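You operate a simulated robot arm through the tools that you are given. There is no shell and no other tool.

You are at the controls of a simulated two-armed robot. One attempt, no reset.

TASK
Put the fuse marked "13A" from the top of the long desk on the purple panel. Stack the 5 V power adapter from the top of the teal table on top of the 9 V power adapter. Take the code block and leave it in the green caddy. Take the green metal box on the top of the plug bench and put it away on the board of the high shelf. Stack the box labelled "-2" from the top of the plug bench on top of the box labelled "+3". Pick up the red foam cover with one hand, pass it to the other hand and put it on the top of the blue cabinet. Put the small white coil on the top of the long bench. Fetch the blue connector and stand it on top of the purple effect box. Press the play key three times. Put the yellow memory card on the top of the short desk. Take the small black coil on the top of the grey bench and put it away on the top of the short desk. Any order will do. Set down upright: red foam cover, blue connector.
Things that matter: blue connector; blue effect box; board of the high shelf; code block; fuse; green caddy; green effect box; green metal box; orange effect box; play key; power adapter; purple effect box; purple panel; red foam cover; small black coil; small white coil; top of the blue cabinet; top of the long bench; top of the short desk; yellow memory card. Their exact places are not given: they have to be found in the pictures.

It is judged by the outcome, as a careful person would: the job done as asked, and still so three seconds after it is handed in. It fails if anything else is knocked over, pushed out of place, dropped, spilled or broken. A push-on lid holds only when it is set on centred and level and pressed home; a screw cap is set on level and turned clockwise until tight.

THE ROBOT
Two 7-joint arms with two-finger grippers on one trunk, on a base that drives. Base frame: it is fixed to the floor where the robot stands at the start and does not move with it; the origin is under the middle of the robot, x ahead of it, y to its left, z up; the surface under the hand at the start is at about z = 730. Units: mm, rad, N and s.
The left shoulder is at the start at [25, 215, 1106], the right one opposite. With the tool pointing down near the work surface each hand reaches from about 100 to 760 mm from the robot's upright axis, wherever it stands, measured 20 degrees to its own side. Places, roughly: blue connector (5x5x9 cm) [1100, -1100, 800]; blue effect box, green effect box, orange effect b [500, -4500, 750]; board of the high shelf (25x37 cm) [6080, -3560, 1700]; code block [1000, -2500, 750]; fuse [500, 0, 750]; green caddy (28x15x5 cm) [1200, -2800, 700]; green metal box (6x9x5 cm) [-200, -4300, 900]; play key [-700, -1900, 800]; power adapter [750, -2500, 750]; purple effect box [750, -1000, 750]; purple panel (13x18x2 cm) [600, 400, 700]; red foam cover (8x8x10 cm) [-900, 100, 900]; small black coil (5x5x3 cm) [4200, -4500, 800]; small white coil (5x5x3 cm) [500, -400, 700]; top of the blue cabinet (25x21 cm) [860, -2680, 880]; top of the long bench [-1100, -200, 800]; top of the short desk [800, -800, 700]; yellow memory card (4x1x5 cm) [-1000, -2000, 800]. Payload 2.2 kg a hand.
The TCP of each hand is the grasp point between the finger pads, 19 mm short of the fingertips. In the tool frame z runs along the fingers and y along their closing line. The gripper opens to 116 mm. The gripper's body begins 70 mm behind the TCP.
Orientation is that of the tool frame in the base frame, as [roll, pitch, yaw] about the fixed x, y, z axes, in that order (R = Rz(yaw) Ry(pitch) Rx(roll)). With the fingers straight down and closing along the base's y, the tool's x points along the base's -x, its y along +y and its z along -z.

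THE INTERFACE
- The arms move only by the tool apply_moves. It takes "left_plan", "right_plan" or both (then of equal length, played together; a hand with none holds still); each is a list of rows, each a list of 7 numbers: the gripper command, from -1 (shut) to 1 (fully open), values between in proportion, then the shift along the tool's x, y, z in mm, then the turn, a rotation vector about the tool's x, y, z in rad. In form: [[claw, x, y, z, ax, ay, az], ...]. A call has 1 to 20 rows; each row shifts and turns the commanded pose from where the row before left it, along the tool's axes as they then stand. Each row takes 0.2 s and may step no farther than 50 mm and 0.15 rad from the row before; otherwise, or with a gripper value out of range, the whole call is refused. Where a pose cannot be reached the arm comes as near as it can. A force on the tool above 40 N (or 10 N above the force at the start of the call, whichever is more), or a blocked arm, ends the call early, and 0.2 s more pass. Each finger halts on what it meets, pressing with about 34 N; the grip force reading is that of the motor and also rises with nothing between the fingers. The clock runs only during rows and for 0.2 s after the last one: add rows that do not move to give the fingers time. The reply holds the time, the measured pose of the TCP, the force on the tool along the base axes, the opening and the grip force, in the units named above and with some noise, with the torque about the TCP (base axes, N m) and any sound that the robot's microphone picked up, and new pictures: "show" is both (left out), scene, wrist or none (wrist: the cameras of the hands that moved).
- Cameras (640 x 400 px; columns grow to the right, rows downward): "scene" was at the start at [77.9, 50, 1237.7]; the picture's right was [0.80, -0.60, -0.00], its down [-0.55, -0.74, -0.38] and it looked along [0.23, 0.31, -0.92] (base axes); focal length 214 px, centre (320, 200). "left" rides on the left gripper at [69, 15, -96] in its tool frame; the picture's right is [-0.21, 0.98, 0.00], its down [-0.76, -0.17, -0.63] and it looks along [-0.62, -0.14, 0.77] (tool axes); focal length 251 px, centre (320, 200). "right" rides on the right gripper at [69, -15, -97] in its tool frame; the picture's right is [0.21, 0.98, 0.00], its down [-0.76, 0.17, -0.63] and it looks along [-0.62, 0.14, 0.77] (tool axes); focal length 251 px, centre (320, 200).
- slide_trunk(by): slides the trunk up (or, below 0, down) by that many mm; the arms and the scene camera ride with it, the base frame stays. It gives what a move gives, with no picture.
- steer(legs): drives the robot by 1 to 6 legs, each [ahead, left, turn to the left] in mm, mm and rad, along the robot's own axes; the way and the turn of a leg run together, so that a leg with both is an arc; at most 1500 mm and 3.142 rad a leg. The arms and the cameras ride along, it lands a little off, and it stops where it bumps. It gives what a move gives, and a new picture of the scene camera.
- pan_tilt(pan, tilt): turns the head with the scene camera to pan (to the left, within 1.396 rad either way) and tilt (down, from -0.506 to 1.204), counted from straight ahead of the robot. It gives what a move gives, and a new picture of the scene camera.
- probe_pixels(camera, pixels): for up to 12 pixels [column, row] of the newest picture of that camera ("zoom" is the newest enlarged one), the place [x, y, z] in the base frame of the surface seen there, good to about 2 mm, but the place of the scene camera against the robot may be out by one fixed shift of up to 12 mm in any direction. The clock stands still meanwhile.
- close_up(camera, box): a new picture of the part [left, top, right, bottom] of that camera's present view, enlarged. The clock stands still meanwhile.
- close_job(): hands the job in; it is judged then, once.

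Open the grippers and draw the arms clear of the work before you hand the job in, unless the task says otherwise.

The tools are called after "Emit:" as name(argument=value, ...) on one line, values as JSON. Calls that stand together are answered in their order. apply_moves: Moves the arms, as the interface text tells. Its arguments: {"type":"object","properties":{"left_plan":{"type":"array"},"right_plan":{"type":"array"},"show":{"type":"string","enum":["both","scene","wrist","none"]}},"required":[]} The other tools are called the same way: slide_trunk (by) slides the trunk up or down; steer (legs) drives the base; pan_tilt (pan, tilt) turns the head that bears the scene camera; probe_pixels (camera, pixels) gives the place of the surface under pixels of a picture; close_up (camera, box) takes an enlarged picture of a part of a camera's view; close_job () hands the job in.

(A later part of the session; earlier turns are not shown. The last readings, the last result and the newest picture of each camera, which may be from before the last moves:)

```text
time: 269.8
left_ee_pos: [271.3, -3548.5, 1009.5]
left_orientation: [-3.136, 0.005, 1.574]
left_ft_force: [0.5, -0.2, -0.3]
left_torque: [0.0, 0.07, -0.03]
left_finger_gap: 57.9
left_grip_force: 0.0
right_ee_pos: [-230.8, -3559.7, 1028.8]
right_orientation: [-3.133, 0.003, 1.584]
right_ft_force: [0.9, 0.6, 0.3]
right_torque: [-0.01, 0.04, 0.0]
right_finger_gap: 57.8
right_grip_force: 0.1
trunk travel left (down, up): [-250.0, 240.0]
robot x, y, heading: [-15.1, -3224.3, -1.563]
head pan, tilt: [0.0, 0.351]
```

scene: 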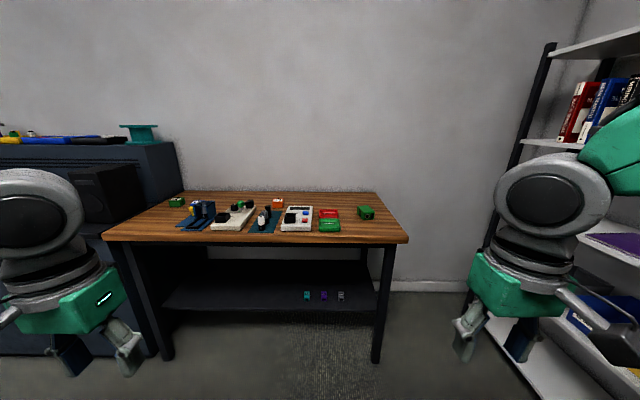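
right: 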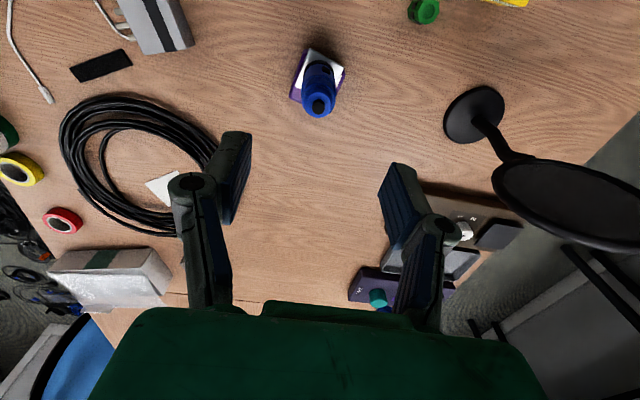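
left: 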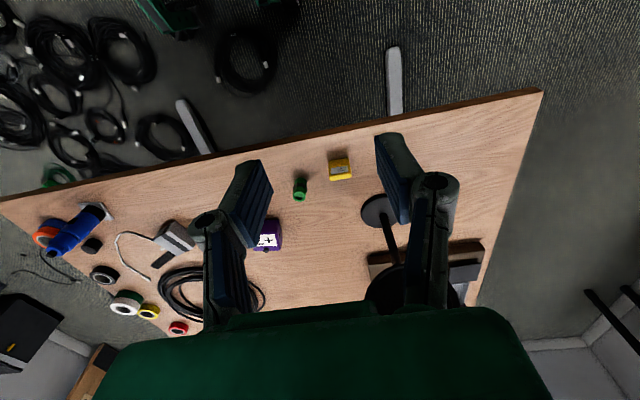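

I enlarge the bench top to identify the items.

Emit:
close_up(camera="scene", box=[150, 180, 400, 250])

Emit:
probe_pixels(camera="scene", pixels=[[176, 202], [200, 212], [278, 202], [366, 213], [330, 216], [298, 218], [240, 205], [265, 218], [120, 238], [390, 240], [256, 240], [300, 295]])

```text
2.56 times, centred on (275, 215) of scene
```

zoom: 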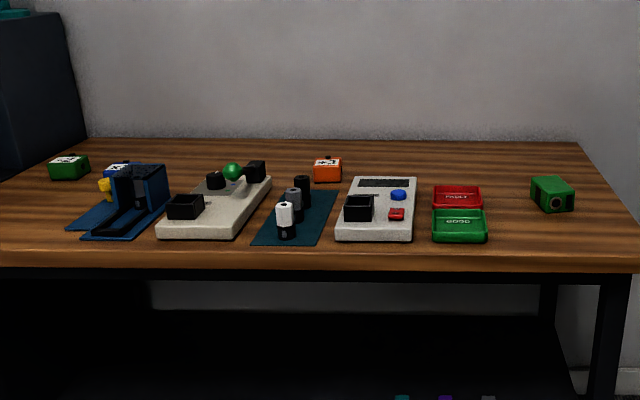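

```text
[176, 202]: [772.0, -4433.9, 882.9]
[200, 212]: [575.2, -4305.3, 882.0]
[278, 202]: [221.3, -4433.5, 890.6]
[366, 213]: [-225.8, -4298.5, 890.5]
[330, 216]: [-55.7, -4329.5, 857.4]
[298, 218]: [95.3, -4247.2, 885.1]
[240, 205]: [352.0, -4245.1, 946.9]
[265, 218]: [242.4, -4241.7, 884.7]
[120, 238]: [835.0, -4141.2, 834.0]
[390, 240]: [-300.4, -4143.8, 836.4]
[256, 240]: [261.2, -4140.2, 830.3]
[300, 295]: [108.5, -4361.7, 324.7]
```

Effect boxes: green at (772,-4434), a blue one behind the stand, orange at (221,-4433); the green metal box at (-226,-4298). I drive closer and read the labels.

Emit:
steer(legs=[[580, 0, 0]])

Emit:
pan_tilt(pan=0.3, tilt=0.5)

Emit:
close_up(camera="scene", box=[60, 180, 300, 330])

Emit:
close_up(camera="scene", box=[280, 180, 520, 330])

```text
time: 273.1
left_ee_pos: [273.3, -4130.5, 1012.7]
left_orientation: [-3.141, 0.003, 1.574]
left_ft_force: [0.9, -0.6, 0.7]
left_torque: [0.0, 0.01, 0.01]
left_finger_gap: 58.1
left_grip_force: 0.1
right_ee_pos: [-228.6, -4142.7, 1028.7]
right_orientation: [-3.138, 0.0, 1.584]
right_ft_force: [0.6, -0.6, -0.1]
right_torque: [0.02, 0.01, 0.0]
right_finger_gap: 57.9
right_grip_force: 0.0
trunk travel left (down, up): [-250.0, 240.0]
robot x, y, heading: [-14.9, -3808.1, -1.559]
head pan, tilt: [0.0, 0.351]
```

scene: 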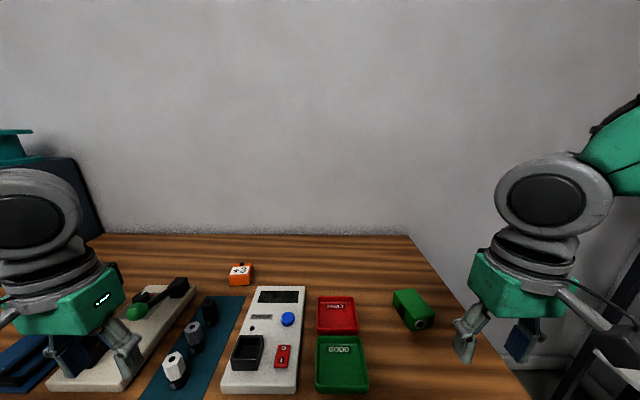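

```text
time: 273.9
left_ee_pos: [270.7, -4129.2, 1012.6]
left_orientation: [3.141, 0.006, 1.574]
left_ft_force: [0.1, 0.1, -0.1]
left_torque: [0.01, 0.01, 0.01]
left_finger_gap: 58.0
left_grip_force: 0.1
right_ee_pos: [-231.6, -4141.7, 1028.0]
right_orientation: [3.14, 0.004, 1.584]
right_ft_force: [0.3, 0.4, -0.2]
right_torque: [-0.01, -0.01, -0.01]
right_finger_gap: 58.1
right_grip_force: 0.1
trunk travel left (down, up): [-250.0, 240.0]
robot x, y, heading: [-14.4, -3812.1, -1.564]
head pan, tilt: [0.3, 0.499]
```

scene: 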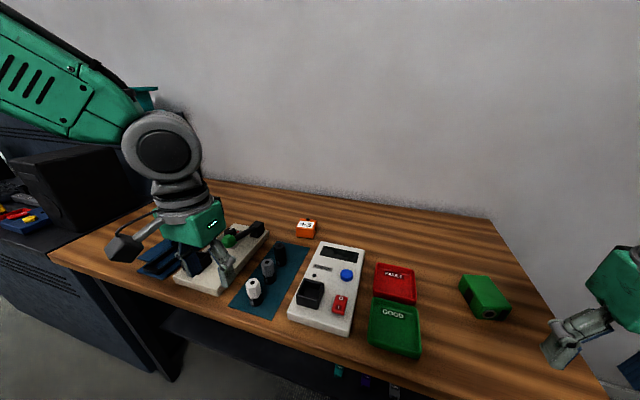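

```text
2.67 times, centred on (180, 255) of scene
```

zoom: 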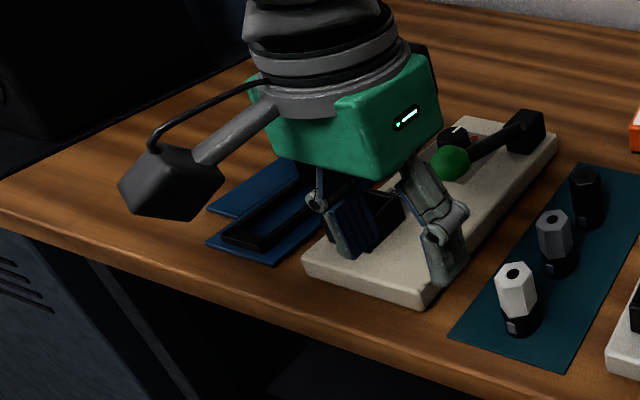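

```text
2.67 times, centred on (400, 255) of scene
```

zoom: 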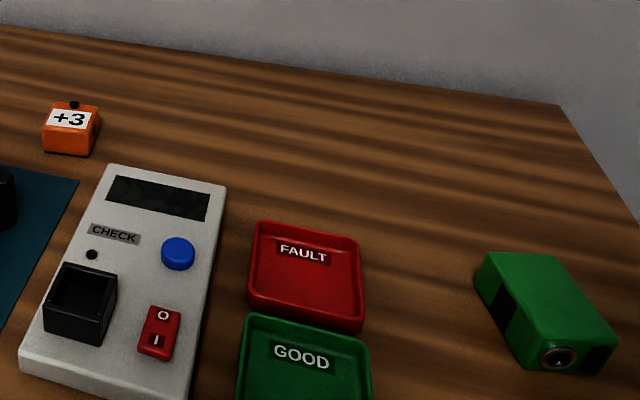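

Orange is "+3". I raise the hands a bit and move left to read the blue and green boxes.

Emit:
apply_moves(left_plan=[[0, 30, 0, -40, 0, 0, 0], [0, 40, 0, -30, 0, 0, 0]], right_plan=[[0, 30, 0, -30, 0, 0, 0], [0, 40, 0, -30, 0, 0, 0]], show="none")

Emit:
steer(legs=[[0, 500, 0]])

Emit:
pan_tilt(pan=0.1, tilt=0.6)

Emit:
close_up(camera="scene", box=[160, 180, 400, 330])

```text
time: 274.5
left_ee_pos: [269.6, -4057.1, 1082.0]
left_orientation: [3.138, 0.01, 1.575]
left_ft_force: [-0.2, 0.7, -0.2]
left_torque: [-0.03, -0.02, 0.03]
left_finger_gap: 58.1
left_grip_force: 0.0
right_ee_pos: [-233.3, -4069.0, 1087.6]
right_orientation: [3.141, 0.006, 1.585]
right_ft_force: [-0.2, 0.5, -0.6]
right_torque: [-0.04, 0.02, -0.02]
right_finger_gap: 58.1
right_grip_force: 0.0
trunk travel left (down, up): [-250.0, 240.0]
robot x, y, heading: [-14.0, -3808.5, -1.565]
head pan, tilt: [0.3, 0.499]
```

```text
time: 277.5
left_ee_pos: [751.7, -4053.2, 1085.7]
left_orientation: [3.127, 0.006, 1.575]
left_ft_force: [-1.1, -0.7, -0.1]
left_torque: [0.01, -0.08, -0.01]
left_finger_gap: 58.1
left_grip_force: 0.1
right_ee_pos: [248.9, -4066.9, 1083.4]
right_orientation: [3.128, 0.004, 1.586]
right_ft_force: [-0.2, 0.5, -1.0]
right_torque: [-0.02, -0.1, 0.01]
right_finger_gap: 58.1
right_grip_force: 0.0
trunk travel left (down, up): [-250.0, 240.0]
robot x, y, heading: [481.9, -3805.4, -1.557]
head pan, tilt: [0.3, 0.499]
```

scene: 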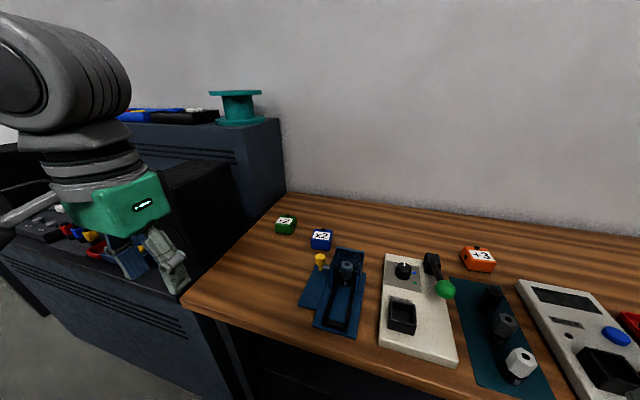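

```text
time: 278.2
left_ee_pos: [750.9, -4052.8, 1086.8]
left_orientation: [3.126, 0.005, 1.575]
left_ft_force: [-0.5, -0.4, 0.6]
left_torque: [0.01, -0.01, 0.01]
left_finger_gap: 58.0
left_grip_force: 0.1
right_ee_pos: [247.7, -4066.0, 1083.4]
right_orientation: [3.13, 0.004, 1.588]
right_ft_force: [-1.0, 0.1, 0.1]
right_torque: [0.0, -0.04, 0.01]
right_finger_gap: 57.9
right_grip_force: 0.1
trunk travel left (down, up): [-250.0, 240.0]
robot x, y, heading: [481.2, -3805.2, -1.56]
head pan, tilt: [0.099, 0.6]
```

scene: 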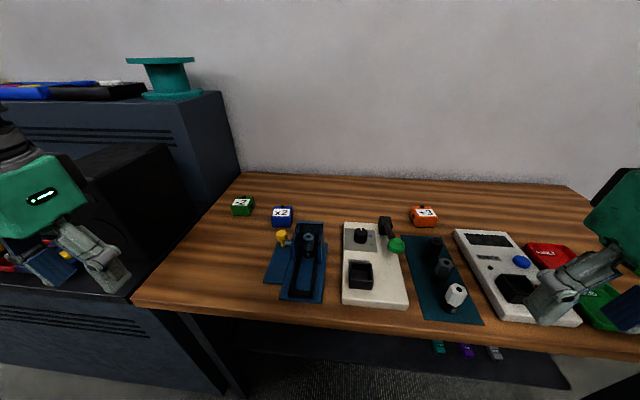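

```text
2.67 times, centred on (280, 255) of scene
```

zoom: 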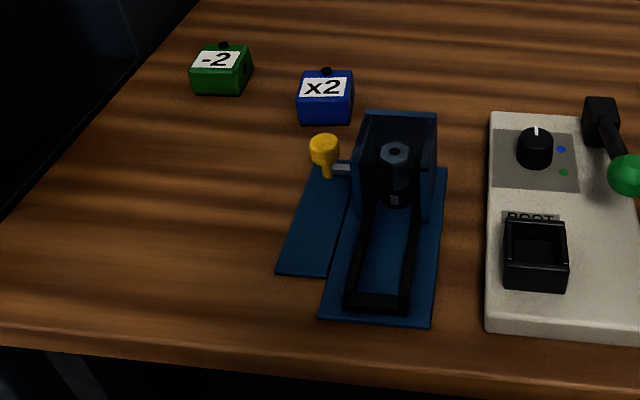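

Green box is "-2", blue is "x2". I check the dark console to the left for arm clearance.

Emit:
probe_pixels(camera="scene", pixels=[[215, 120], [165, 60], [165, 95], [100, 175], [150, 170], [60, 340], [242, 205], [240, 212], [232, 200], [252, 202], [424, 216], [40, 90]])

Emit:
close_up(camera="scene", box=[220, 180, 300, 230])

Emit:
close_up(camera="scene", box=[390, 190, 470, 240])

```text
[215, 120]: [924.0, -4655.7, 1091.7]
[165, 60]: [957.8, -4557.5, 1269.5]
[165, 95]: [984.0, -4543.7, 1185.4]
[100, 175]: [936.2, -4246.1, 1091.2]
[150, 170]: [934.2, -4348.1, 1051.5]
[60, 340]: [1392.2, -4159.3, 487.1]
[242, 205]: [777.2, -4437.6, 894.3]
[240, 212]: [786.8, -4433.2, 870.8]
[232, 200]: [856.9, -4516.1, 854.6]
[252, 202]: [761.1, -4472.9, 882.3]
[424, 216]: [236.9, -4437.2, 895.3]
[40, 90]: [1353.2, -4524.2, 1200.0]
```

```text
8.00 times, centred on (260, 205) of scene
```

zoom: 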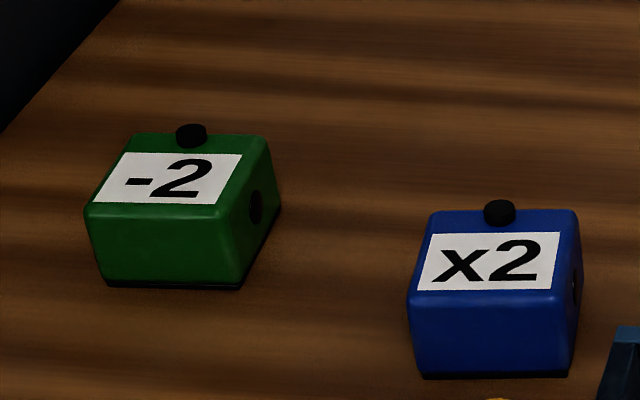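

```text
8.00 times, centred on (430, 215) of scene
```

zoom: 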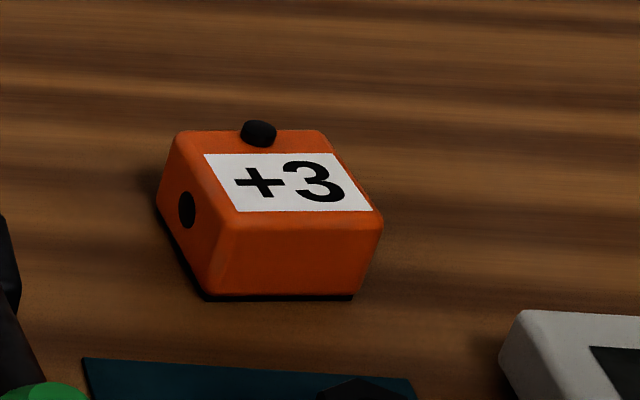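

The console side is at x≥924; the left arm's elbow stays high, so there is room. I bring the left hand above the "-2" box.

Emit:
apply_moves(left_plan=[[0, -45, 2, 0, 0, 0, 0], [0, -45, 2, 0, 0, 0, 0], [0, -45, 2, 0, 0, 0, 0], [0, -45, 2, 0, 0, 0, 0], [0, -45, 2, 0, 0, 0, 0], [0, -45, 4, 0, 0, 0, 0], [0.3, -45, 5, 0, 0, 0, 0], [0.3, -45, 5, 20, 0, 0, 0], [0.3, 0, 0, 40, 0, 0, 0], [0.3, 0, 0, 0, 0, 0, 0], [0.3, 0, 0, 0, 0, 0, 0]], show="both")

```text
time: 280.6
left_ee_pos: [788.3, -4414.0, 1025.0]
left_orientation: [3.139, 0.008, 1.574]
left_ft_force: [-0.2, -0.4, -0.7]
left_torque: [0.03, 0.01, 0.01]
left_finger_gap: 75.2
left_grip_force: 0.0
right_ee_pos: [259.3, -4068.0, 1086.4]
right_orientation: [3.141, 0.004, 1.586]
right_ft_force: [-0.2, 0.1, -1.2]
right_torque: [0.01, -0.04, 0.0]
right_finger_gap: 58.0
right_grip_force: 0.0
trunk travel left (down, up): [-250.0, 240.0]
robot x, y, heading: [481.3, -3803.3, -1.562]
head pan, tilt: [0.099, 0.6]
```

scene: 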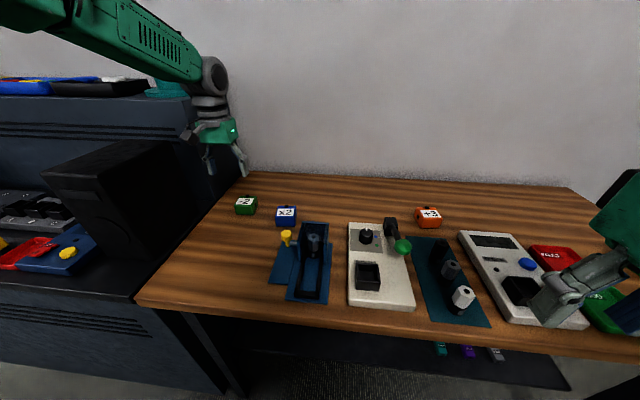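
left: 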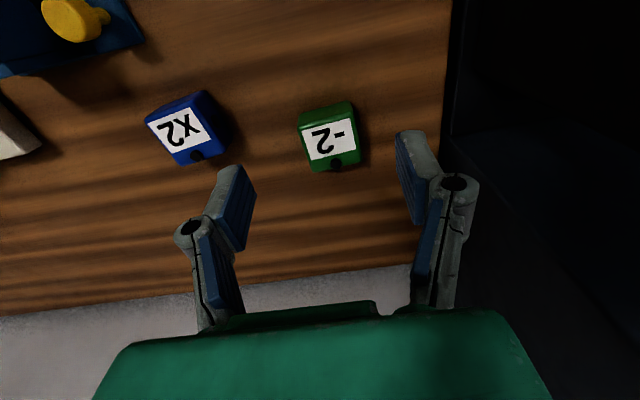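

The "-2" box is at (330,137). I probe its top corners and height.

Emit:
close_up(camera="left", box=[290, 92, 370, 180])

Emit:
probe_pixels(camera="left", pixels=[[330, 140], [305, 130], [308, 165], [350, 120], [357, 158], [328, 112], [336, 163], [330, 170], [300, 115], [380, 150], [328, 124]])

```text
4.55 times, centred on (330, 136) of left
```

zoom: 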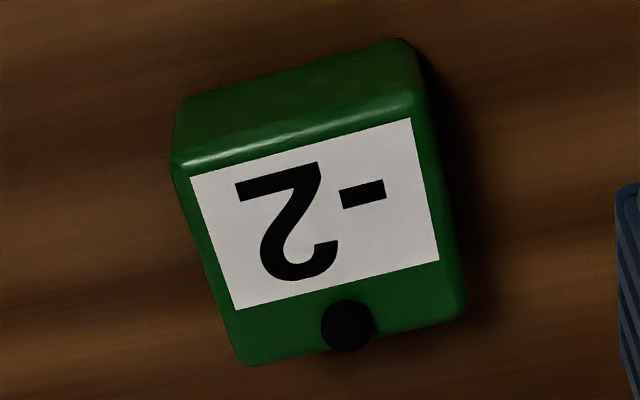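

```text
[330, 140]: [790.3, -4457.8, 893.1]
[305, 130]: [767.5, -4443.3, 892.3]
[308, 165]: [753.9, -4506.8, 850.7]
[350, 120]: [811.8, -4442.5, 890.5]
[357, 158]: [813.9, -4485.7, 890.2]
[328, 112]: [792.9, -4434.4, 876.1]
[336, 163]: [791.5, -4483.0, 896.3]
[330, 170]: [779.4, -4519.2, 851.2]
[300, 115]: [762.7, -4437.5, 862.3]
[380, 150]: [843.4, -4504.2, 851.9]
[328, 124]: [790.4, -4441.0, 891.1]
```

"-2" box centre ≈(790.5,-4462), top z 892, bench 851, yaw ≈+4°. I align, descend to z≈877 and check.

Emit:
apply_moves(left_plan=[[0.35, -24, 1, 20, 0, 0, -0.07], [0.35, -24, 1, 30, 0, 0, 0], [0.35, 0, 0, 45, 0, 0, 0], [0.35, 0, 0, 30, 0, 0, 0], [0.35, 0, 0, 0, 0, 0, 0], [0.35, 0, 0, 0, 0, 0, 0]], show="wrist")

```text
time: 282.0
left_ee_pos: [807.5, -4461.3, 899.2]
left_orientation: [-3.135, 0.004, 1.647]
left_ft_force: [-0.2, 0.6, 1.2]
left_torque: [0.0, 0.18, -0.02]
left_finger_gap: 78.9
left_grip_force: 0.3
right_ee_pos: [273.7, -4067.3, 1088.1]
right_orientation: [-3.132, 0.006, 1.587]
right_ft_force: [1.3, -0.5, 0.1]
right_torque: [0.04, 0.01, 0.02]
right_finger_gap: 58.1
right_grip_force: 0.1
trunk travel left (down, up): [-250.0, 240.0]
robot x, y, heading: [488.7, -3805.8, -1.556]
head pan, tilt: [0.099, 0.6]
```

left: 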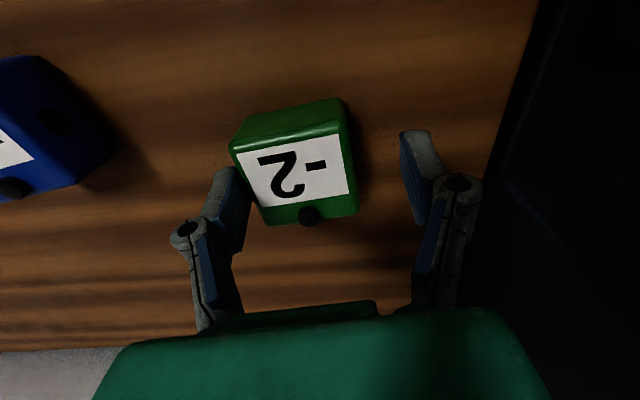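

The body swayed and the hand is 16 mm too far left; I raise, wait and correct.

Emit:
apply_moves(left_plan=[[0.35, 0, 0, -25, 0, 0, 0], [0.35, 0, -12, 0, 0, 0, 0], [0.35, 0, 0, 0, 0, 0, 0], [0.35, 0, 0, 0, 0, 0, 0], [0.35, 0, 0, 0, 0, 0, 0], [0.35, 0, 0, 0, 0, 0, 0]], show="wrist")

Emit:
apply_moves(left_plan=[[0.35, 0, 0, 0, 0, 0, 0], [0.35, 0, 0, 0, 0, 0, 0], [0.35, 0, 0, 0, 0, 0, 0], [0.35, 0, 0, 0, 0, 0, 0]], show="wrist")

```text
time: 283.4
left_ee_pos: [776.9, -4463.1, 927.5]
left_orientation: [3.133, 0.006, 1.644]
left_ft_force: [-0.1, -0.7, 0.4]
left_torque: [0.03, -0.07, 0.0]
left_finger_gap: 78.3
left_grip_force: 0.1
right_ee_pos: [253.9, -4066.5, 1086.4]
right_orientation: [3.135, 0.003, 1.587]
right_ft_force: [-0.2, 0.8, 0.0]
right_torque: [-0.01, -0.06, 0.0]
right_finger_gap: 58.1
right_grip_force: 0.0
trunk travel left (down, up): [-250.0, 240.0]
robot x, y, heading: [479.9, -3804.8, -1.561]
head pan, tilt: [0.099, 0.6]
```

left: 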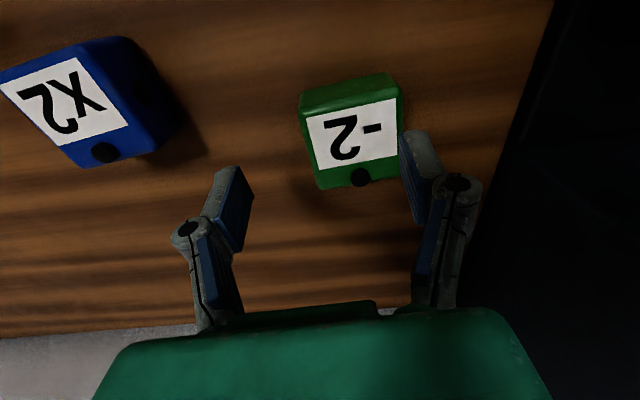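

```text
time: 284.4
left_ee_pos: [783.9, -4462.7, 924.6]
left_orientation: [3.139, 0.007, 1.647]
left_ft_force: [-0.1, -0.1, -0.7]
left_torque: [0.0, 0.01, 0.0]
left_finger_gap: 78.4
left_grip_force: 0.0
right_ee_pos: [262.7, -4066.3, 1087.6]
right_orientation: [-3.141, 0.006, 1.586]
right_ft_force: [0.1, -0.1, 0.7]
right_torque: [-0.02, 0.04, 0.04]
right_finger_gap: 58.2
right_grip_force: 0.1
trunk travel left (down, up): [-250.0, 240.0]
robot x, y, heading: [483.3, -3806.4, -1.56]
head pan, tilt: [0.099, 0.6]
```

left: 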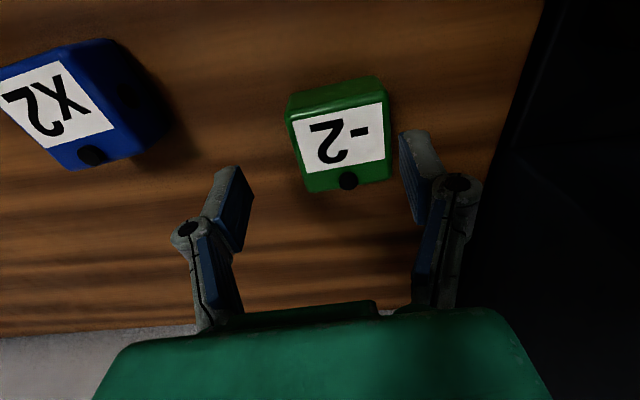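

Still swaying; I wait and probe the box.

Emit:
apply_moves(left_plan=[[0.35, 0, 0, 0, 0, 0, 0], [0.35, 0, 0, 0, 0, 0, 0], [0.35, 0, 0, 0, 0, 0, 0], [0.35, 0, 0, 0, 0, 0, 0], [0.35, 0, 0, 0, 0, 0, 0], [0.35, 0, 0, 0, 0, 0, 0], [0.35, 0, 0, 0, 0, 0, 0], [0.35, 0, 0, 0, 0, 0, 0]], show="wrist")

Emit:
probe_pixels(camera="left", pixels=[[340, 140], [300, 125], [305, 170], [380, 105], [386, 160], [338, 115], [345, 180], [340, 150], [295, 130], [384, 130]])

```text
time: 286.2
left_ee_pos: [784.9, -4462.4, 925.4]
left_orientation: [-3.141, 0.007, 1.646]
left_ft_force: [0.4, 0.4, 0.0]
left_torque: [-0.02, 0.02, 0.02]
left_finger_gap: 78.4
left_grip_force: 0.0
right_ee_pos: [264.0, -4066.6, 1086.9]
right_orientation: [-3.138, 0.005, 1.59]
right_ft_force: [0.5, 1.1, -0.2]
right_torque: [0.03, 0.03, 0.0]
right_finger_gap: 57.9
right_grip_force: 0.0
trunk travel left (down, up): [-250.0, 240.0]
robot x, y, heading: [486.9, -3805.8, -1.561]
head pan, tilt: [0.099, 0.6]
```

left: 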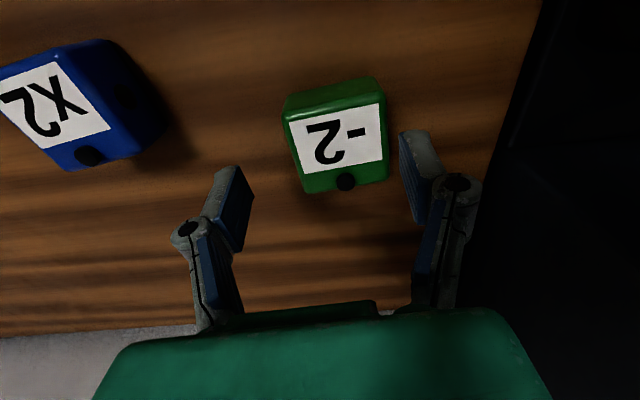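

```text
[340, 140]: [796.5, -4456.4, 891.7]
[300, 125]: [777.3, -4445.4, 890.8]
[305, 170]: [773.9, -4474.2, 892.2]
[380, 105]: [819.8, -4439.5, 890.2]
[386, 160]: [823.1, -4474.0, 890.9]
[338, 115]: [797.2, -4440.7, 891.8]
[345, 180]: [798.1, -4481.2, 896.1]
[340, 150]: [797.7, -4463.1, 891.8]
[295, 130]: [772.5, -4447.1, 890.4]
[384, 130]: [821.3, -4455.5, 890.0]
```

The box shifted slightly (+7 mm) but it is mine to move. Centre now ≈(798,-4461). I correct by 13 mm and wait.

Emit:
apply_moves(left_plan=[[0.35, 0, 5, 0, 0, 0, 0], [0.35, 0, 4, 0, 0, 0, 0], [0.35, 0, 4, 0, 0, 0, 0], [0.35, 0, 0, 0, 0, 0, 0], [0.35, 0, 0, 0, 0, 0, 0], [0.35, 0, 0, 0, 0, 0, 0], [0.35, 0, 0, 0, 0, 0, 0]], show="none")

Emit:
apply_moves(left_plan=[[0.35, 0, 0, 0, 0, 0, 0], [0.35, 0, 0, 0, 0, 0, 0], [0.35, 0, 0, 0, 0, 0, 0]], show="none")

```text
time: 287.8
left_ee_pos: [797.5, -4461.1, 924.4]
left_orientation: [-3.141, 0.008, 1.646]
left_ft_force: [0.3, 0.2, 0.1]
left_torque: [0.0, -0.03, 0.02]
left_finger_gap: 78.6
left_grip_force: 0.0
right_ee_pos: [264.4, -4065.6, 1086.7]
right_orientation: [-3.141, 0.006, 1.586]
right_ft_force: [0.0, -0.1, 1.0]
right_torque: [0.02, -0.01, -0.03]
right_finger_gap: 58.2
right_grip_force: 0.0
trunk travel left (down, up): [-250.0, 240.0]
robot x, y, heading: [483.3, -3805.2, -1.558]
head pan, tilt: [0.099, 0.6]
```

```text
time: 288.6
left_ee_pos: [796.9, -4461.3, 924.8]
left_orientation: [3.141, 0.007, 1.647]
left_ft_force: [-0.7, -0.3, -0.1]
left_torque: [0.03, 0.04, -0.02]
left_finger_gap: 78.4
left_grip_force: 0.1
right_ee_pos: [263.1, -4066.9, 1087.4]
right_orientation: [3.14, 0.005, 1.586]
right_ft_force: [-0.4, -0.7, 0.6]
right_torque: [-0.05, -0.02, -0.02]
right_finger_gap: 57.9
right_grip_force: 0.0
trunk travel left (down, up): [-250.0, 240.0]
robot x, y, heading: [483.6, -3804.2, -1.556]
head pan, tilt: [0.099, 0.6]
```

Settled at (797,-4461). I descend 48 mm in steps and close.

Emit:
apply_moves(left_plan=[[0.35, 0, 0.5, 15, 0, 0, 0], [0.35, 0, 0, 15, 0, 0, 0], [0.35, 0, 0, 13, 0, 0, 0], [0.35, 0, 0, 5, 0, 0, 0], [0.35, 0, 0, 0, 0, 0, 0], [0, 0, 0, 0, 0, 0, 0], [-1, 0, 0, 0, 0, 0, 0], [-1, 0, 0, 0, 0, 0, 0]], show="wrist")

```text
time: 290.4
left_ee_pos: [797.3, -4462.4, 876.8]
left_orientation: [3.139, 0.007, 1.645]
left_ft_force: [0.1, 0.8, 1.4]
left_torque: [0.02, -0.01, -0.03]
left_finger_gap: 57.1
left_grip_force: 34.3
right_ee_pos: [261.6, -4065.8, 1087.0]
right_orientation: [-3.141, 0.005, 1.586]
right_ft_force: [0.2, -0.1, 0.3]
right_torque: [0.01, 0.0, 0.0]
right_finger_gap: 58.0
right_grip_force: 0.1
trunk travel left (down, up): [-250.0, 240.0]
robot x, y, heading: [480.8, -3806.5, -1.557]
head pan, tilt: [0.099, 0.6]
```

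left: 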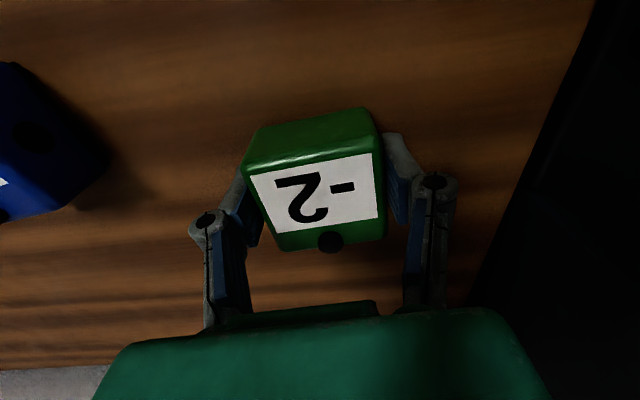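

Gripped (57.1). I lift it, draw it back and strafe right so that the orange "+3" box is on my left.

Emit:
apply_moves(left_plan=[[-1, 0, 0, -30, 0, 0, 0], [-1, 0, 0, -45, 0, 0, 0], [-1, 0, 0, -45, 0, 0, 0], [-1, 0, 0, -45, 0, 0, 0], [-1, 20, 0, -30, 0, 0, 0], [-1, 45, 0, 0, 0, 0, 0], [-1, 45, 0, 0, 0, 0, 0], [-1, 45, 0, 0, 0, 0, 0], [-1, 45, 0, 0, 0, 0, 0]], show="none")

Emit:
steer(legs=[[0, -490, 0]])

Emit:
apply_moves(left_plan=[[-1, 0, 0, 0, 0, 0, 0], [-1, 0, 0, 0, 0, 0, 0], [-1, 0, 0, 0, 0, 0, 0], [-1, 0, 0, 0, 0, 0, 0], [-1, 0, 0, 0, 0, 0, 0], [-1, 0, 0, 0, 0, 0, 0], [-1, 0, 0, 0, 0, 0, 0], [-1, 0, 0, 0, 0, 0, 0]], show="both")

```text
time: 292.4
left_ee_pos: [782.2, -4257.2, 1071.5]
left_orientation: [3.14, 0.008, 1.646]
left_ft_force: [-0.8, 0.9, -1.1]
left_torque: [-0.01, 0.01, -0.03]
left_finger_gap: 57.2
left_grip_force: 34.2
right_ee_pos: [261.8, -4064.7, 1086.9]
right_orientation: [3.14, 0.006, 1.585]
right_ft_force: [-0.4, 1.0, 0.4]
right_torque: [0.0, -0.01, 0.02]
right_finger_gap: 58.1
right_grip_force: 0.0
trunk travel left (down, up): [-250.0, 240.0]
robot x, y, heading: [487.0, -3808.1, -1.561]
head pan, tilt: [0.099, 0.6]
```

```text
time: 295.3
left_ee_pos: [310.4, -4265.2, 1064.8]
left_orientation: [-3.127, 0.005, 1.65]
left_ft_force: [-0.1, -0.5, -1.0]
left_torque: [0.01, -0.01, 0.01]
left_finger_gap: 57.0
left_grip_force: 34.0
right_ee_pos: [-210.1, -4073.4, 1089.5]
right_orientation: [-3.123, 0.004, 1.591]
right_ft_force: [-0.2, -0.6, -0.1]
right_torque: [0.03, 0.0, 0.0]
right_finger_gap: 58.1
right_grip_force: 0.2
trunk travel left (down, up): [-250.0, 240.0]
robot x, y, heading: [-2.0, -3813.5, -1.555]
head pan, tilt: [0.099, 0.6]
```

scene: 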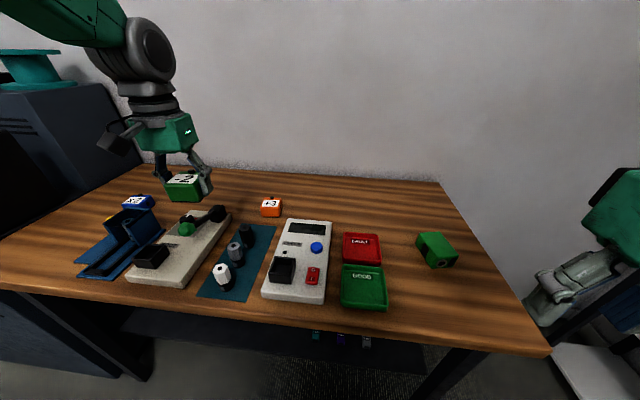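

```text
time: 297.1
left_ee_pos: [305.5, -4263.6, 1067.9]
left_orientation: [-3.133, 0.007, 1.655]
left_ft_force: [0.4, 0.0, -2.6]
left_torque: [-0.01, 0.04, 0.01]
left_finger_gap: 57.0
left_grip_force: 34.1
right_ee_pos: [-215.8, -4072.7, 1089.4]
right_orientation: [-3.132, 0.008, 1.593]
right_ft_force: [1.1, -0.4, -0.4]
right_torque: [0.01, -0.01, -0.02]
right_finger_gap: 57.9
right_grip_force: 0.1
trunk travel left (down, up): [-250.0, 240.0]
robot x, y, heading: [-6.5, -3813.7, -1.555]
head pan, tilt: [0.099, 0.6]
```

scene: 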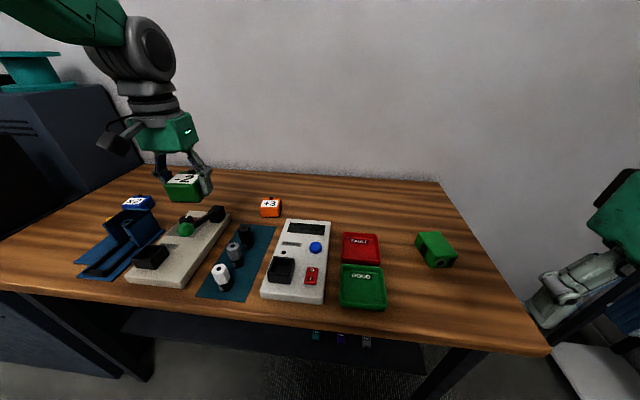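
left: 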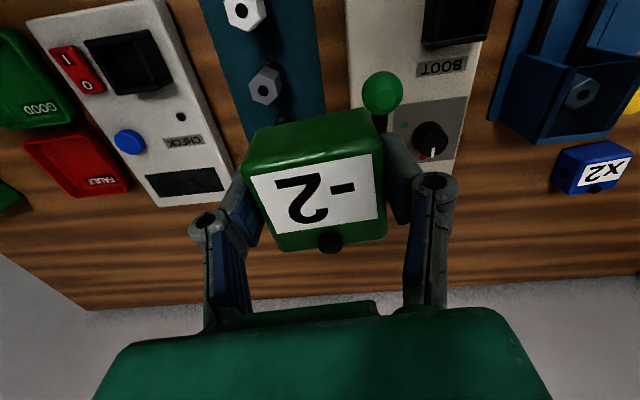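

I shift the hand so the "+3" box comes into view beside the held one.

Emit:
apply_moves(left_plan=[[-1, -43, 11, 0, 0, 0, 0], [-1, -43, 11, 0, 0, 0, 0], [-1, -43, 11, 0, 0, 0, 0], [-1, -40, 11, 0, 0, 0, 0], [-1, 0, 0, 0, 0, 0, 0], [-1, 0, 0, 0, 0, 0, 0], [-1, 0, 0, 0, 0, 0, 0], [-1, 0, 0, 0, 0, 0, 0], [-1, 0, 0, 0, 0, 0, 0], [-1, 0, 0, 0, 0, 0, 0]], show="wrist")

```text
time: 299.3
left_ee_pos: [348.6, -4429.4, 1071.6]
left_orientation: [-3.141, 0.008, 1.651]
left_ft_force: [0.1, 0.5, -2.5]
left_torque: [-0.01, -0.03, 0.02]
left_finger_gap: 57.1
left_grip_force: 34.5
right_ee_pos: [-230.2, -4071.4, 1086.6]
right_orientation: [3.141, 0.007, 1.591]
right_ft_force: [-0.6, 0.4, -0.5]
right_torque: [-0.03, -0.03, -0.01]
right_finger_gap: 57.9
right_grip_force: 0.0
trunk travel left (down, up): [-250.0, 240.0]
robot x, y, heading: [-8.7, -3813.3, -1.55]
head pan, tilt: [0.099, 0.6]
```

left: 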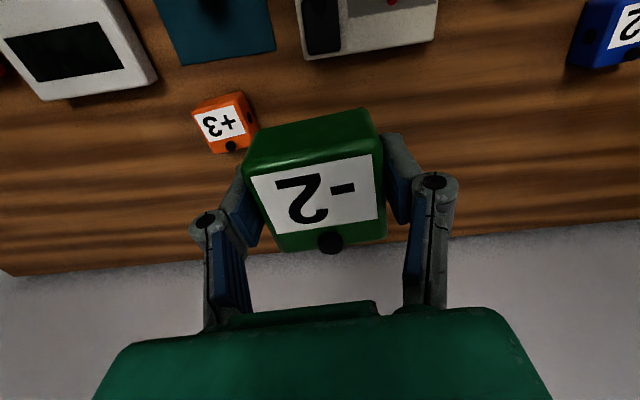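

Emit:
close_up(camera="left", box=[180, 80, 276, 168])

Emit:
probe_pixels(camera="left", pixels=[[220, 124], [197, 117], [234, 102], [245, 135], [207, 142], [231, 146], [224, 120], [213, 135], [240, 125], [230, 106], [204, 130]])

```text
4.55 times, centred on (228, 124) of left
```

zoom: 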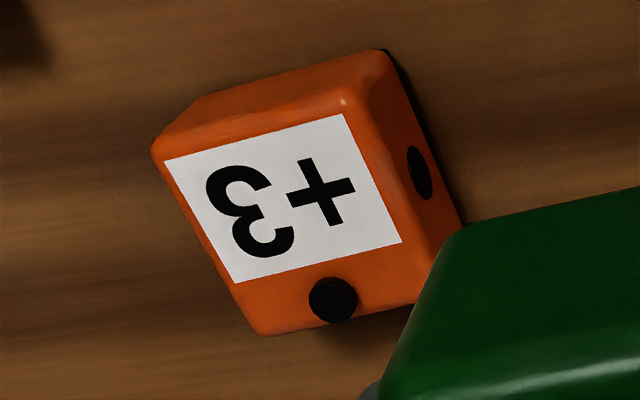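

```text
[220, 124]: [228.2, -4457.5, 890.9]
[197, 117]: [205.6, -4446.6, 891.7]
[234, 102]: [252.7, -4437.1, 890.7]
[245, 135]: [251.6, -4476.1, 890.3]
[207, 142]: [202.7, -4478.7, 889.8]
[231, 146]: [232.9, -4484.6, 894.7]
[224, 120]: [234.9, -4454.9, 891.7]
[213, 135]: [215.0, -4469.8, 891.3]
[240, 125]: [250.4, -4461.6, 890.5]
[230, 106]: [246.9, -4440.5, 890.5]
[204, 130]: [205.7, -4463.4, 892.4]
```

"+3" top: centre ≈(228,-4464), top z 891.5, knob front at y≈-4478. The "-2" box must sit just in front of the knob, centre y≈-4448. I move above it and settle.

Emit:
apply_moves(left_plan=[[-1, -3, -40, 0, 0, 0, 0], [-1, -3, -40, 0, 0, 0, 0], [-1, -4, -41, 0, 0, 0, 0], [-1, 0, 0, 40, 0, 0, 0], [-1, 0, 0, 40, 0, 0, 0], [-1, 0, 0, 20, 0, 0, 0], [-1, 0, 0, 0, 0, 0, 0], [-1, 0, 0, 0, 0, 0, 0], [-1, 0, 0, 0, 0, 0, 0], [-1, 0, 0, 0, 0, 0, 0], [-1, 0, 0, 0, 0, 0, 0], [-1, 0, 0, 0, 0, 0, 0], [-1, 0, 0, 0, 0, 0, 0], [-1, 0, 0, 0, 0, 0, 0]], show="both")

```text
time: 302.3
left_ee_pos: [236.3, -4448.7, 971.2]
left_orientation: [-3.137, 0.007, 1.651]
left_ft_force: [1.2, 0.5, -1.1]
left_torque: [-0.02, 0.03, -0.01]
left_finger_gap: 56.8
left_grip_force: 33.6
right_ee_pos: [-221.8, -4072.4, 1089.1]
right_orientation: [-3.135, 0.006, 1.591]
right_ft_force: [0.1, -0.3, 0.1]
right_torque: [-0.02, 0.01, -0.01]
right_finger_gap: 58.0
right_grip_force: 0.0
trunk travel left (down, up): [-250.0, 240.0]
robot x, y, heading: [-9.3, -3812.8, -1.551]
head pan, tilt: [0.099, 0.6]
```

scene: 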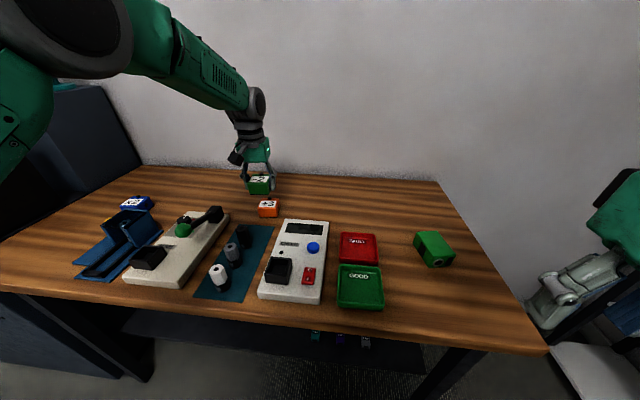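
left: 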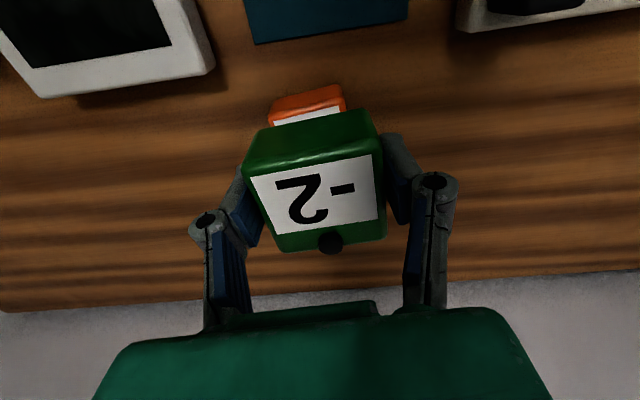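

I correct 8 mm in x and lower to z≈930.

Emit:
apply_moves(left_plan=[[-1, 0, -7, 20, 0, 0, 0], [-1, 0, 0, 20, 0, 0, 0], [-1, 0, 0, 0, 0, 0, 0], [-1, 0, 0, 0, 0, 0, 0], [-1, 0, 0, 0, 0, 0, 0], [-1, 0, 0, 0, 0, 0, 0], [-1, 0, 0, 0, 0, 0, 0]], show="both")

Emit:
close_up(camera="scene", box=[220, 150, 310, 230])

Emit:
probe_pixels(camera="left", pixels=[[310, 95], [275, 108], [345, 92], [310, 110], [272, 118], [343, 103], [250, 140], [372, 112], [310, 135]])

```text
time: 303.9
left_ee_pos: [228.5, -4449.5, 929.7]
left_orientation: [-3.138, 0.009, 1.652]
left_ft_force: [0.1, 0.1, -1.0]
left_torque: [-0.03, 0.04, -0.03]
left_finger_gap: 56.8
left_grip_force: 34.7
right_ee_pos: [-222.1, -4073.2, 1088.9]
right_orientation: [-3.135, 0.006, 1.592]
right_ft_force: [-0.3, 0.0, 0.3]
right_torque: [0.01, -0.03, 0.0]
right_finger_gap: 58.2
right_grip_force: 0.1
trunk travel left (down, up): [-250.0, 240.0]
robot x, y, heading: [-4.0, -3813.3, -1.557]
head pan, tilt: [0.099, 0.6]
```

scene: 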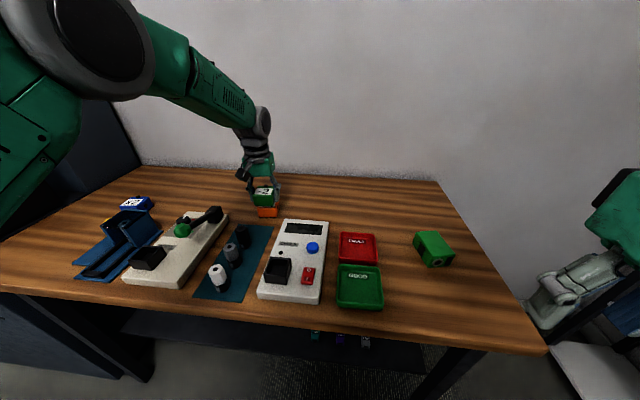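
left: 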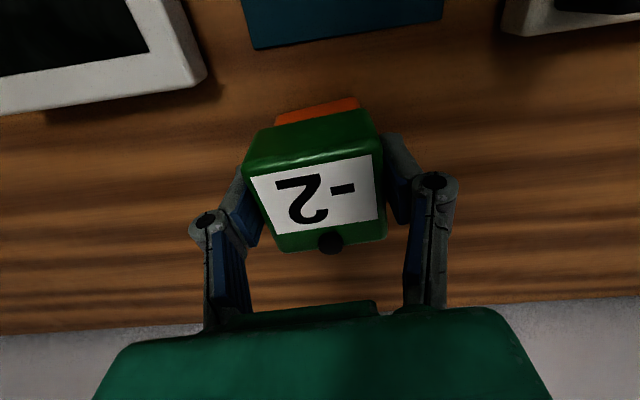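

```text
5.00 times, centred on (265, 190) of scene
```

zoom: 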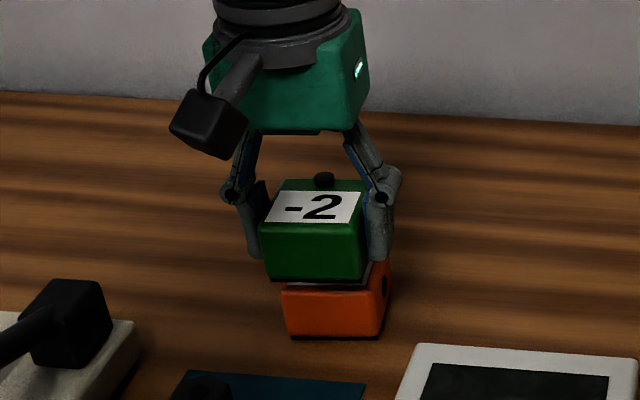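

```text
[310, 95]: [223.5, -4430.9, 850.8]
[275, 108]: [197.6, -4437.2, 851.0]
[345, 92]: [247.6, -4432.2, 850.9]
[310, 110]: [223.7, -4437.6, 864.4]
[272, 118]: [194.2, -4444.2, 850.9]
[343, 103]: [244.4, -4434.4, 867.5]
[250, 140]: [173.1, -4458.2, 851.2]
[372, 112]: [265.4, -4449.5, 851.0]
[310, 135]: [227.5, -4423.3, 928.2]
```

Alignment in x is good; to be sure of clearing the knob I shift 2.5 mm toward me and lower step by step, watching the contact height (expected TCP ≈917.5).

Emit:
apply_moves(left_plan=[[-1, 2.5, 0, 4, 0, 0, 0], [-1, 0, 0, 3, 0, 0, 0], [-1, 0, 0, 0, 0, 0, 0]], show="none")

Emit:
apply_moves(left_plan=[[-1, 0, 0, 1.5, 0, 0, 0], [-1, 0, 0, 0, 0, 0, 0]], show="none")

Emit:
apply_moves(left_plan=[[-1, 0, 0, 1.5, 0, 0, 0], [-1, 0, 0, 0, 0, 0, 0]], show="none")

Emit:
apply_moves(left_plan=[[-1, 0, 0, 1.5, 0, 0, 0], [-1, 0, 0, 0, 0, 0, 0]], show="none")

```text
time: 304.7
left_ee_pos: [226.1, -4447.6, 924.0]
left_orientation: [-3.138, 0.006, 1.65]
left_ft_force: [0.6, 0.8, -1.7]
left_torque: [0.04, -0.01, 0.0]
left_finger_gap: 57.2
left_grip_force: 34.1
right_ee_pos: [-224.1, -4071.5, 1086.6]
right_orientation: [-3.138, 0.007, 1.591]
right_ft_force: [-0.5, 0.2, 0.7]
right_torque: [-0.03, 0.01, -0.02]
right_finger_gap: 57.9
right_grip_force: 0.0
trunk travel left (down, up): [-250.0, 240.0]
robot x, y, heading: [-7.2, -3813.3, -1.552]
head pan, tilt: [0.099, 0.6]
```

```text
time: 305.3
left_ee_pos: [224.1, -4448.6, 923.2]
left_orientation: [3.14, 0.008, 1.651]
left_ft_force: [-0.1, -0.8, -1.7]
left_torque: [-0.02, 0.0, 0.0]
left_finger_gap: 56.7
left_grip_force: 34.0
right_ee_pos: [-226.4, -4071.8, 1087.3]
right_orientation: [-3.14, 0.007, 1.592]
right_ft_force: [-0.8, 0.2, 0.1]
right_torque: [0.02, 0.01, 0.01]
right_finger_gap: 57.7
right_grip_force: 0.1
trunk travel left (down, up): [-250.0, 240.0]
robot x, y, heading: [-4.0, -3814.7, -1.558]
head pan, tilt: [0.099, 0.6]
```

```text
time: 305.9
left_ee_pos: [224.8, -4448.5, 921.5]
left_orientation: [3.14, 0.007, 1.651]
left_ft_force: [-0.3, 0.3, -1.5]
left_torque: [-0.01, 0.02, 0.02]
left_finger_gap: 56.7
left_grip_force: 34.8
right_ee_pos: [-225.8, -4071.5, 1087.6]
right_orientation: [-3.141, 0.008, 1.592]
right_ft_force: [-0.6, 0.1, 0.2]
right_torque: [-0.02, 0.02, 0.03]
right_finger_gap: 57.9
right_grip_force: 0.1
trunk travel left (down, up): [-250.0, 240.0]
robot x, y, heading: [-7.7, -3809.9, -1.551]
head pan, tilt: [0.099, 0.6]
```

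```text
time: 306.5
left_ee_pos: [226.5, -4448.3, 920.9]
left_orientation: [-3.141, 0.007, 1.651]
left_ft_force: [0.1, 0.2, -1.1]
left_torque: [-0.01, 0.0, 0.02]
left_finger_gap: 57.2
left_grip_force: 33.8
right_ee_pos: [-226.5, -4070.8, 1087.4]
right_orientation: [-3.139, 0.006, 1.591]
right_ft_force: [-0.2, -0.5, 0.4]
right_torque: [-0.01, 0.01, -0.01]
right_finger_gap: 58.3
right_grip_force: 0.1
trunk travel left (down, up): [-250.0, 240.0]
robot x, y, heading: [-9.9, -3810.4, -1.554]
head pan, tilt: [0.099, 0.6]
```

Emit:
apply_moves(left_plan=[[-1, 1.5, 2, 1.5, 0, 0, 0], [-1, 0, 0, 0, 0, 0, 0], [-1, 0, 0, 0, 0, 0, 0]], show="none")

Emit:
apply_moves(left_plan=[[-1, 0, 0, 1.5, 0, 0, 0], [-1, 0, 0, 0, 0, 0, 0]], show="none")

Emit:
apply_moves(left_plan=[[-1, 0, 0, 1.5, 0, 0, 0], [-1, 0, 0, 0, 0, 0, 0]], show="wrist")

```text
time: 307.3
left_ee_pos: [226.2, -4447.2, 917.7]
left_orientation: [3.141, 0.007, 1.651]
left_ft_force: [0.2, -0.7, -1.4]
left_torque: [0.02, 0.01, -0.02]
left_finger_gap: 56.9
left_grip_force: 34.7
right_ee_pos: [-226.3, -4071.3, 1088.2]
right_orientation: [-3.14, 0.007, 1.59]
right_ft_force: [0.1, 0.4, 0.2]
right_torque: [-0.01, 0.03, 0.0]
right_finger_gap: 58.1
right_grip_force: 0.0
trunk travel left (down, up): [-250.0, 240.0]
robot x, y, heading: [-11.0, -3813.8, -1.552]
head pan, tilt: [0.099, 0.6]
```

```text
time: 307.9
left_ee_pos: [227.0, -4446.2, 917.0]
left_orientation: [3.141, 0.008, 1.653]
left_ft_force: [0.1, -0.2, -1.5]
left_torque: [0.0, -0.02, 0.0]
left_finger_gap: 56.9
left_grip_force: 33.6
right_ee_pos: [-224.6, -4072.9, 1088.3]
right_orientation: [-3.14, 0.008, 1.592]
right_ft_force: [-0.2, -0.7, 0.2]
right_torque: [0.01, 0.0, -0.03]
right_finger_gap: 58.0
right_grip_force: 0.0
trunk travel left (down, up): [-250.0, 240.0]
robot x, y, heading: [-6.8, -3813.4, -1.555]
head pan, tilt: [0.099, 0.6]
```

```text
time: 308.5
left_ee_pos: [226.6, -4446.6, 916.6]
left_orientation: [3.141, 0.01, 1.649]
left_ft_force: [0.4, -0.4, 4.8]
left_torque: [0.06, -0.05, 0.02]
left_finger_gap: 56.9
left_grip_force: 34.2
right_ee_pos: [-225.2, -4071.8, 1086.4]
right_orientation: [-3.139, 0.007, 1.592]
right_ft_force: [0.9, -0.4, -0.1]
right_torque: [-0.01, 0.02, 0.0]
right_finger_gap: 58.1
right_grip_force: 0.0
trunk travel left (down, up): [-250.0, 240.0]
robot x, y, heading: [-6.3, -3809.7, -1.554]
head pan, tilt: [0.099, 0.6]
```

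left: 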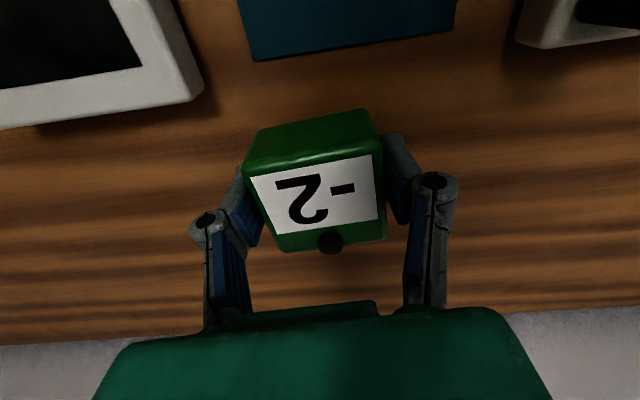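

Contact at the expected height. The box could sit a bit deeper; I raise 2 mm, shift 3 mm away from me, and set it down again.

Emit:
apply_moves(left_plan=[[-1, 0, 0, -2.5, 0, 0, 0], [-1, -3, 1, 0, 0, 0, 0], [-1, 0, 0, 0, 0, 0, 0], [-1, 0, 0, 0, 0, 0, 0]], show="none")

Emit:
apply_moves(left_plan=[[-1, 0, 0, 1.5, 0, 0, 0], [-1, 0, 0, 1, 0, 0, 0], [-1, 0, 0, 0, 0, 0, 0]], show="none")

Emit:
apply_moves(left_plan=[[-1, 0, 0, 1, 0, 0, 0], [-1, 0, 0, 0, 0, 0, 0]], show="none")

```text
time: 309.5
left_ee_pos: [228.1, -4450.4, 918.7]
left_orientation: [-3.141, 0.006, 1.652]
left_ft_force: [-0.6, -0.9, -1.8]
left_torque: [0.01, 0.02, 0.0]
left_finger_gap: 56.7
left_grip_force: 33.9
right_ee_pos: [-226.7, -4071.8, 1087.8]
right_orientation: [-3.141, 0.007, 1.592]
right_ft_force: [0.5, 0.0, 0.2]
right_torque: [0.03, 0.0, 0.01]
right_finger_gap: 58.0
right_grip_force: 0.0
trunk travel left (down, up): [-250.0, 240.0]
robot x, y, heading: [-7.8, -3806.6, -1.558]
head pan, tilt: [0.099, 0.6]
```

```text
time: 310.3
left_ee_pos: [228.1, -4450.4, 916.7]
left_orientation: [-3.141, 0.01, 1.648]
left_ft_force: [0.7, -0.4, 5.7]
left_torque: [0.09, -0.08, 0.02]
left_finger_gap: 57.0
left_grip_force: 34.3
right_ee_pos: [-226.3, -4071.2, 1087.6]
right_orientation: [-3.14, 0.007, 1.592]
right_ft_force: [0.5, -1.7, 0.0]
right_torque: [-0.01, 0.01, -0.03]
right_finger_gap: 58.1
right_grip_force: 0.0
trunk travel left (down, up): [-250.0, 240.0]
robot x, y, heading: [-4.2, -3814.8, -1.56]
head pan, tilt: [0.099, 0.6]
```

```text
time: 310.9
left_ee_pos: [228.2, -4448.9, 917.1]
left_orientation: [3.142, 0.011, 1.651]
left_ft_force: [0.6, -0.7, 14.5]
left_torque: [0.07, -0.05, 0.03]
left_finger_gap: 57.1
left_grip_force: 33.9
right_ee_pos: [-227.1, -4071.2, 1087.7]
right_orientation: [-3.139, 0.008, 1.592]
right_ft_force: [0.8, -0.5, 0.2]
right_torque: [0.02, 0.01, 0.0]
right_finger_gap: 58.1
right_grip_force: 0.1
trunk travel left (down, up): [-250.0, 240.0]
robot x, y, heading: [-10.5, -3811.6, -1.553]
head pan, tilt: [0.099, 0.6]
```

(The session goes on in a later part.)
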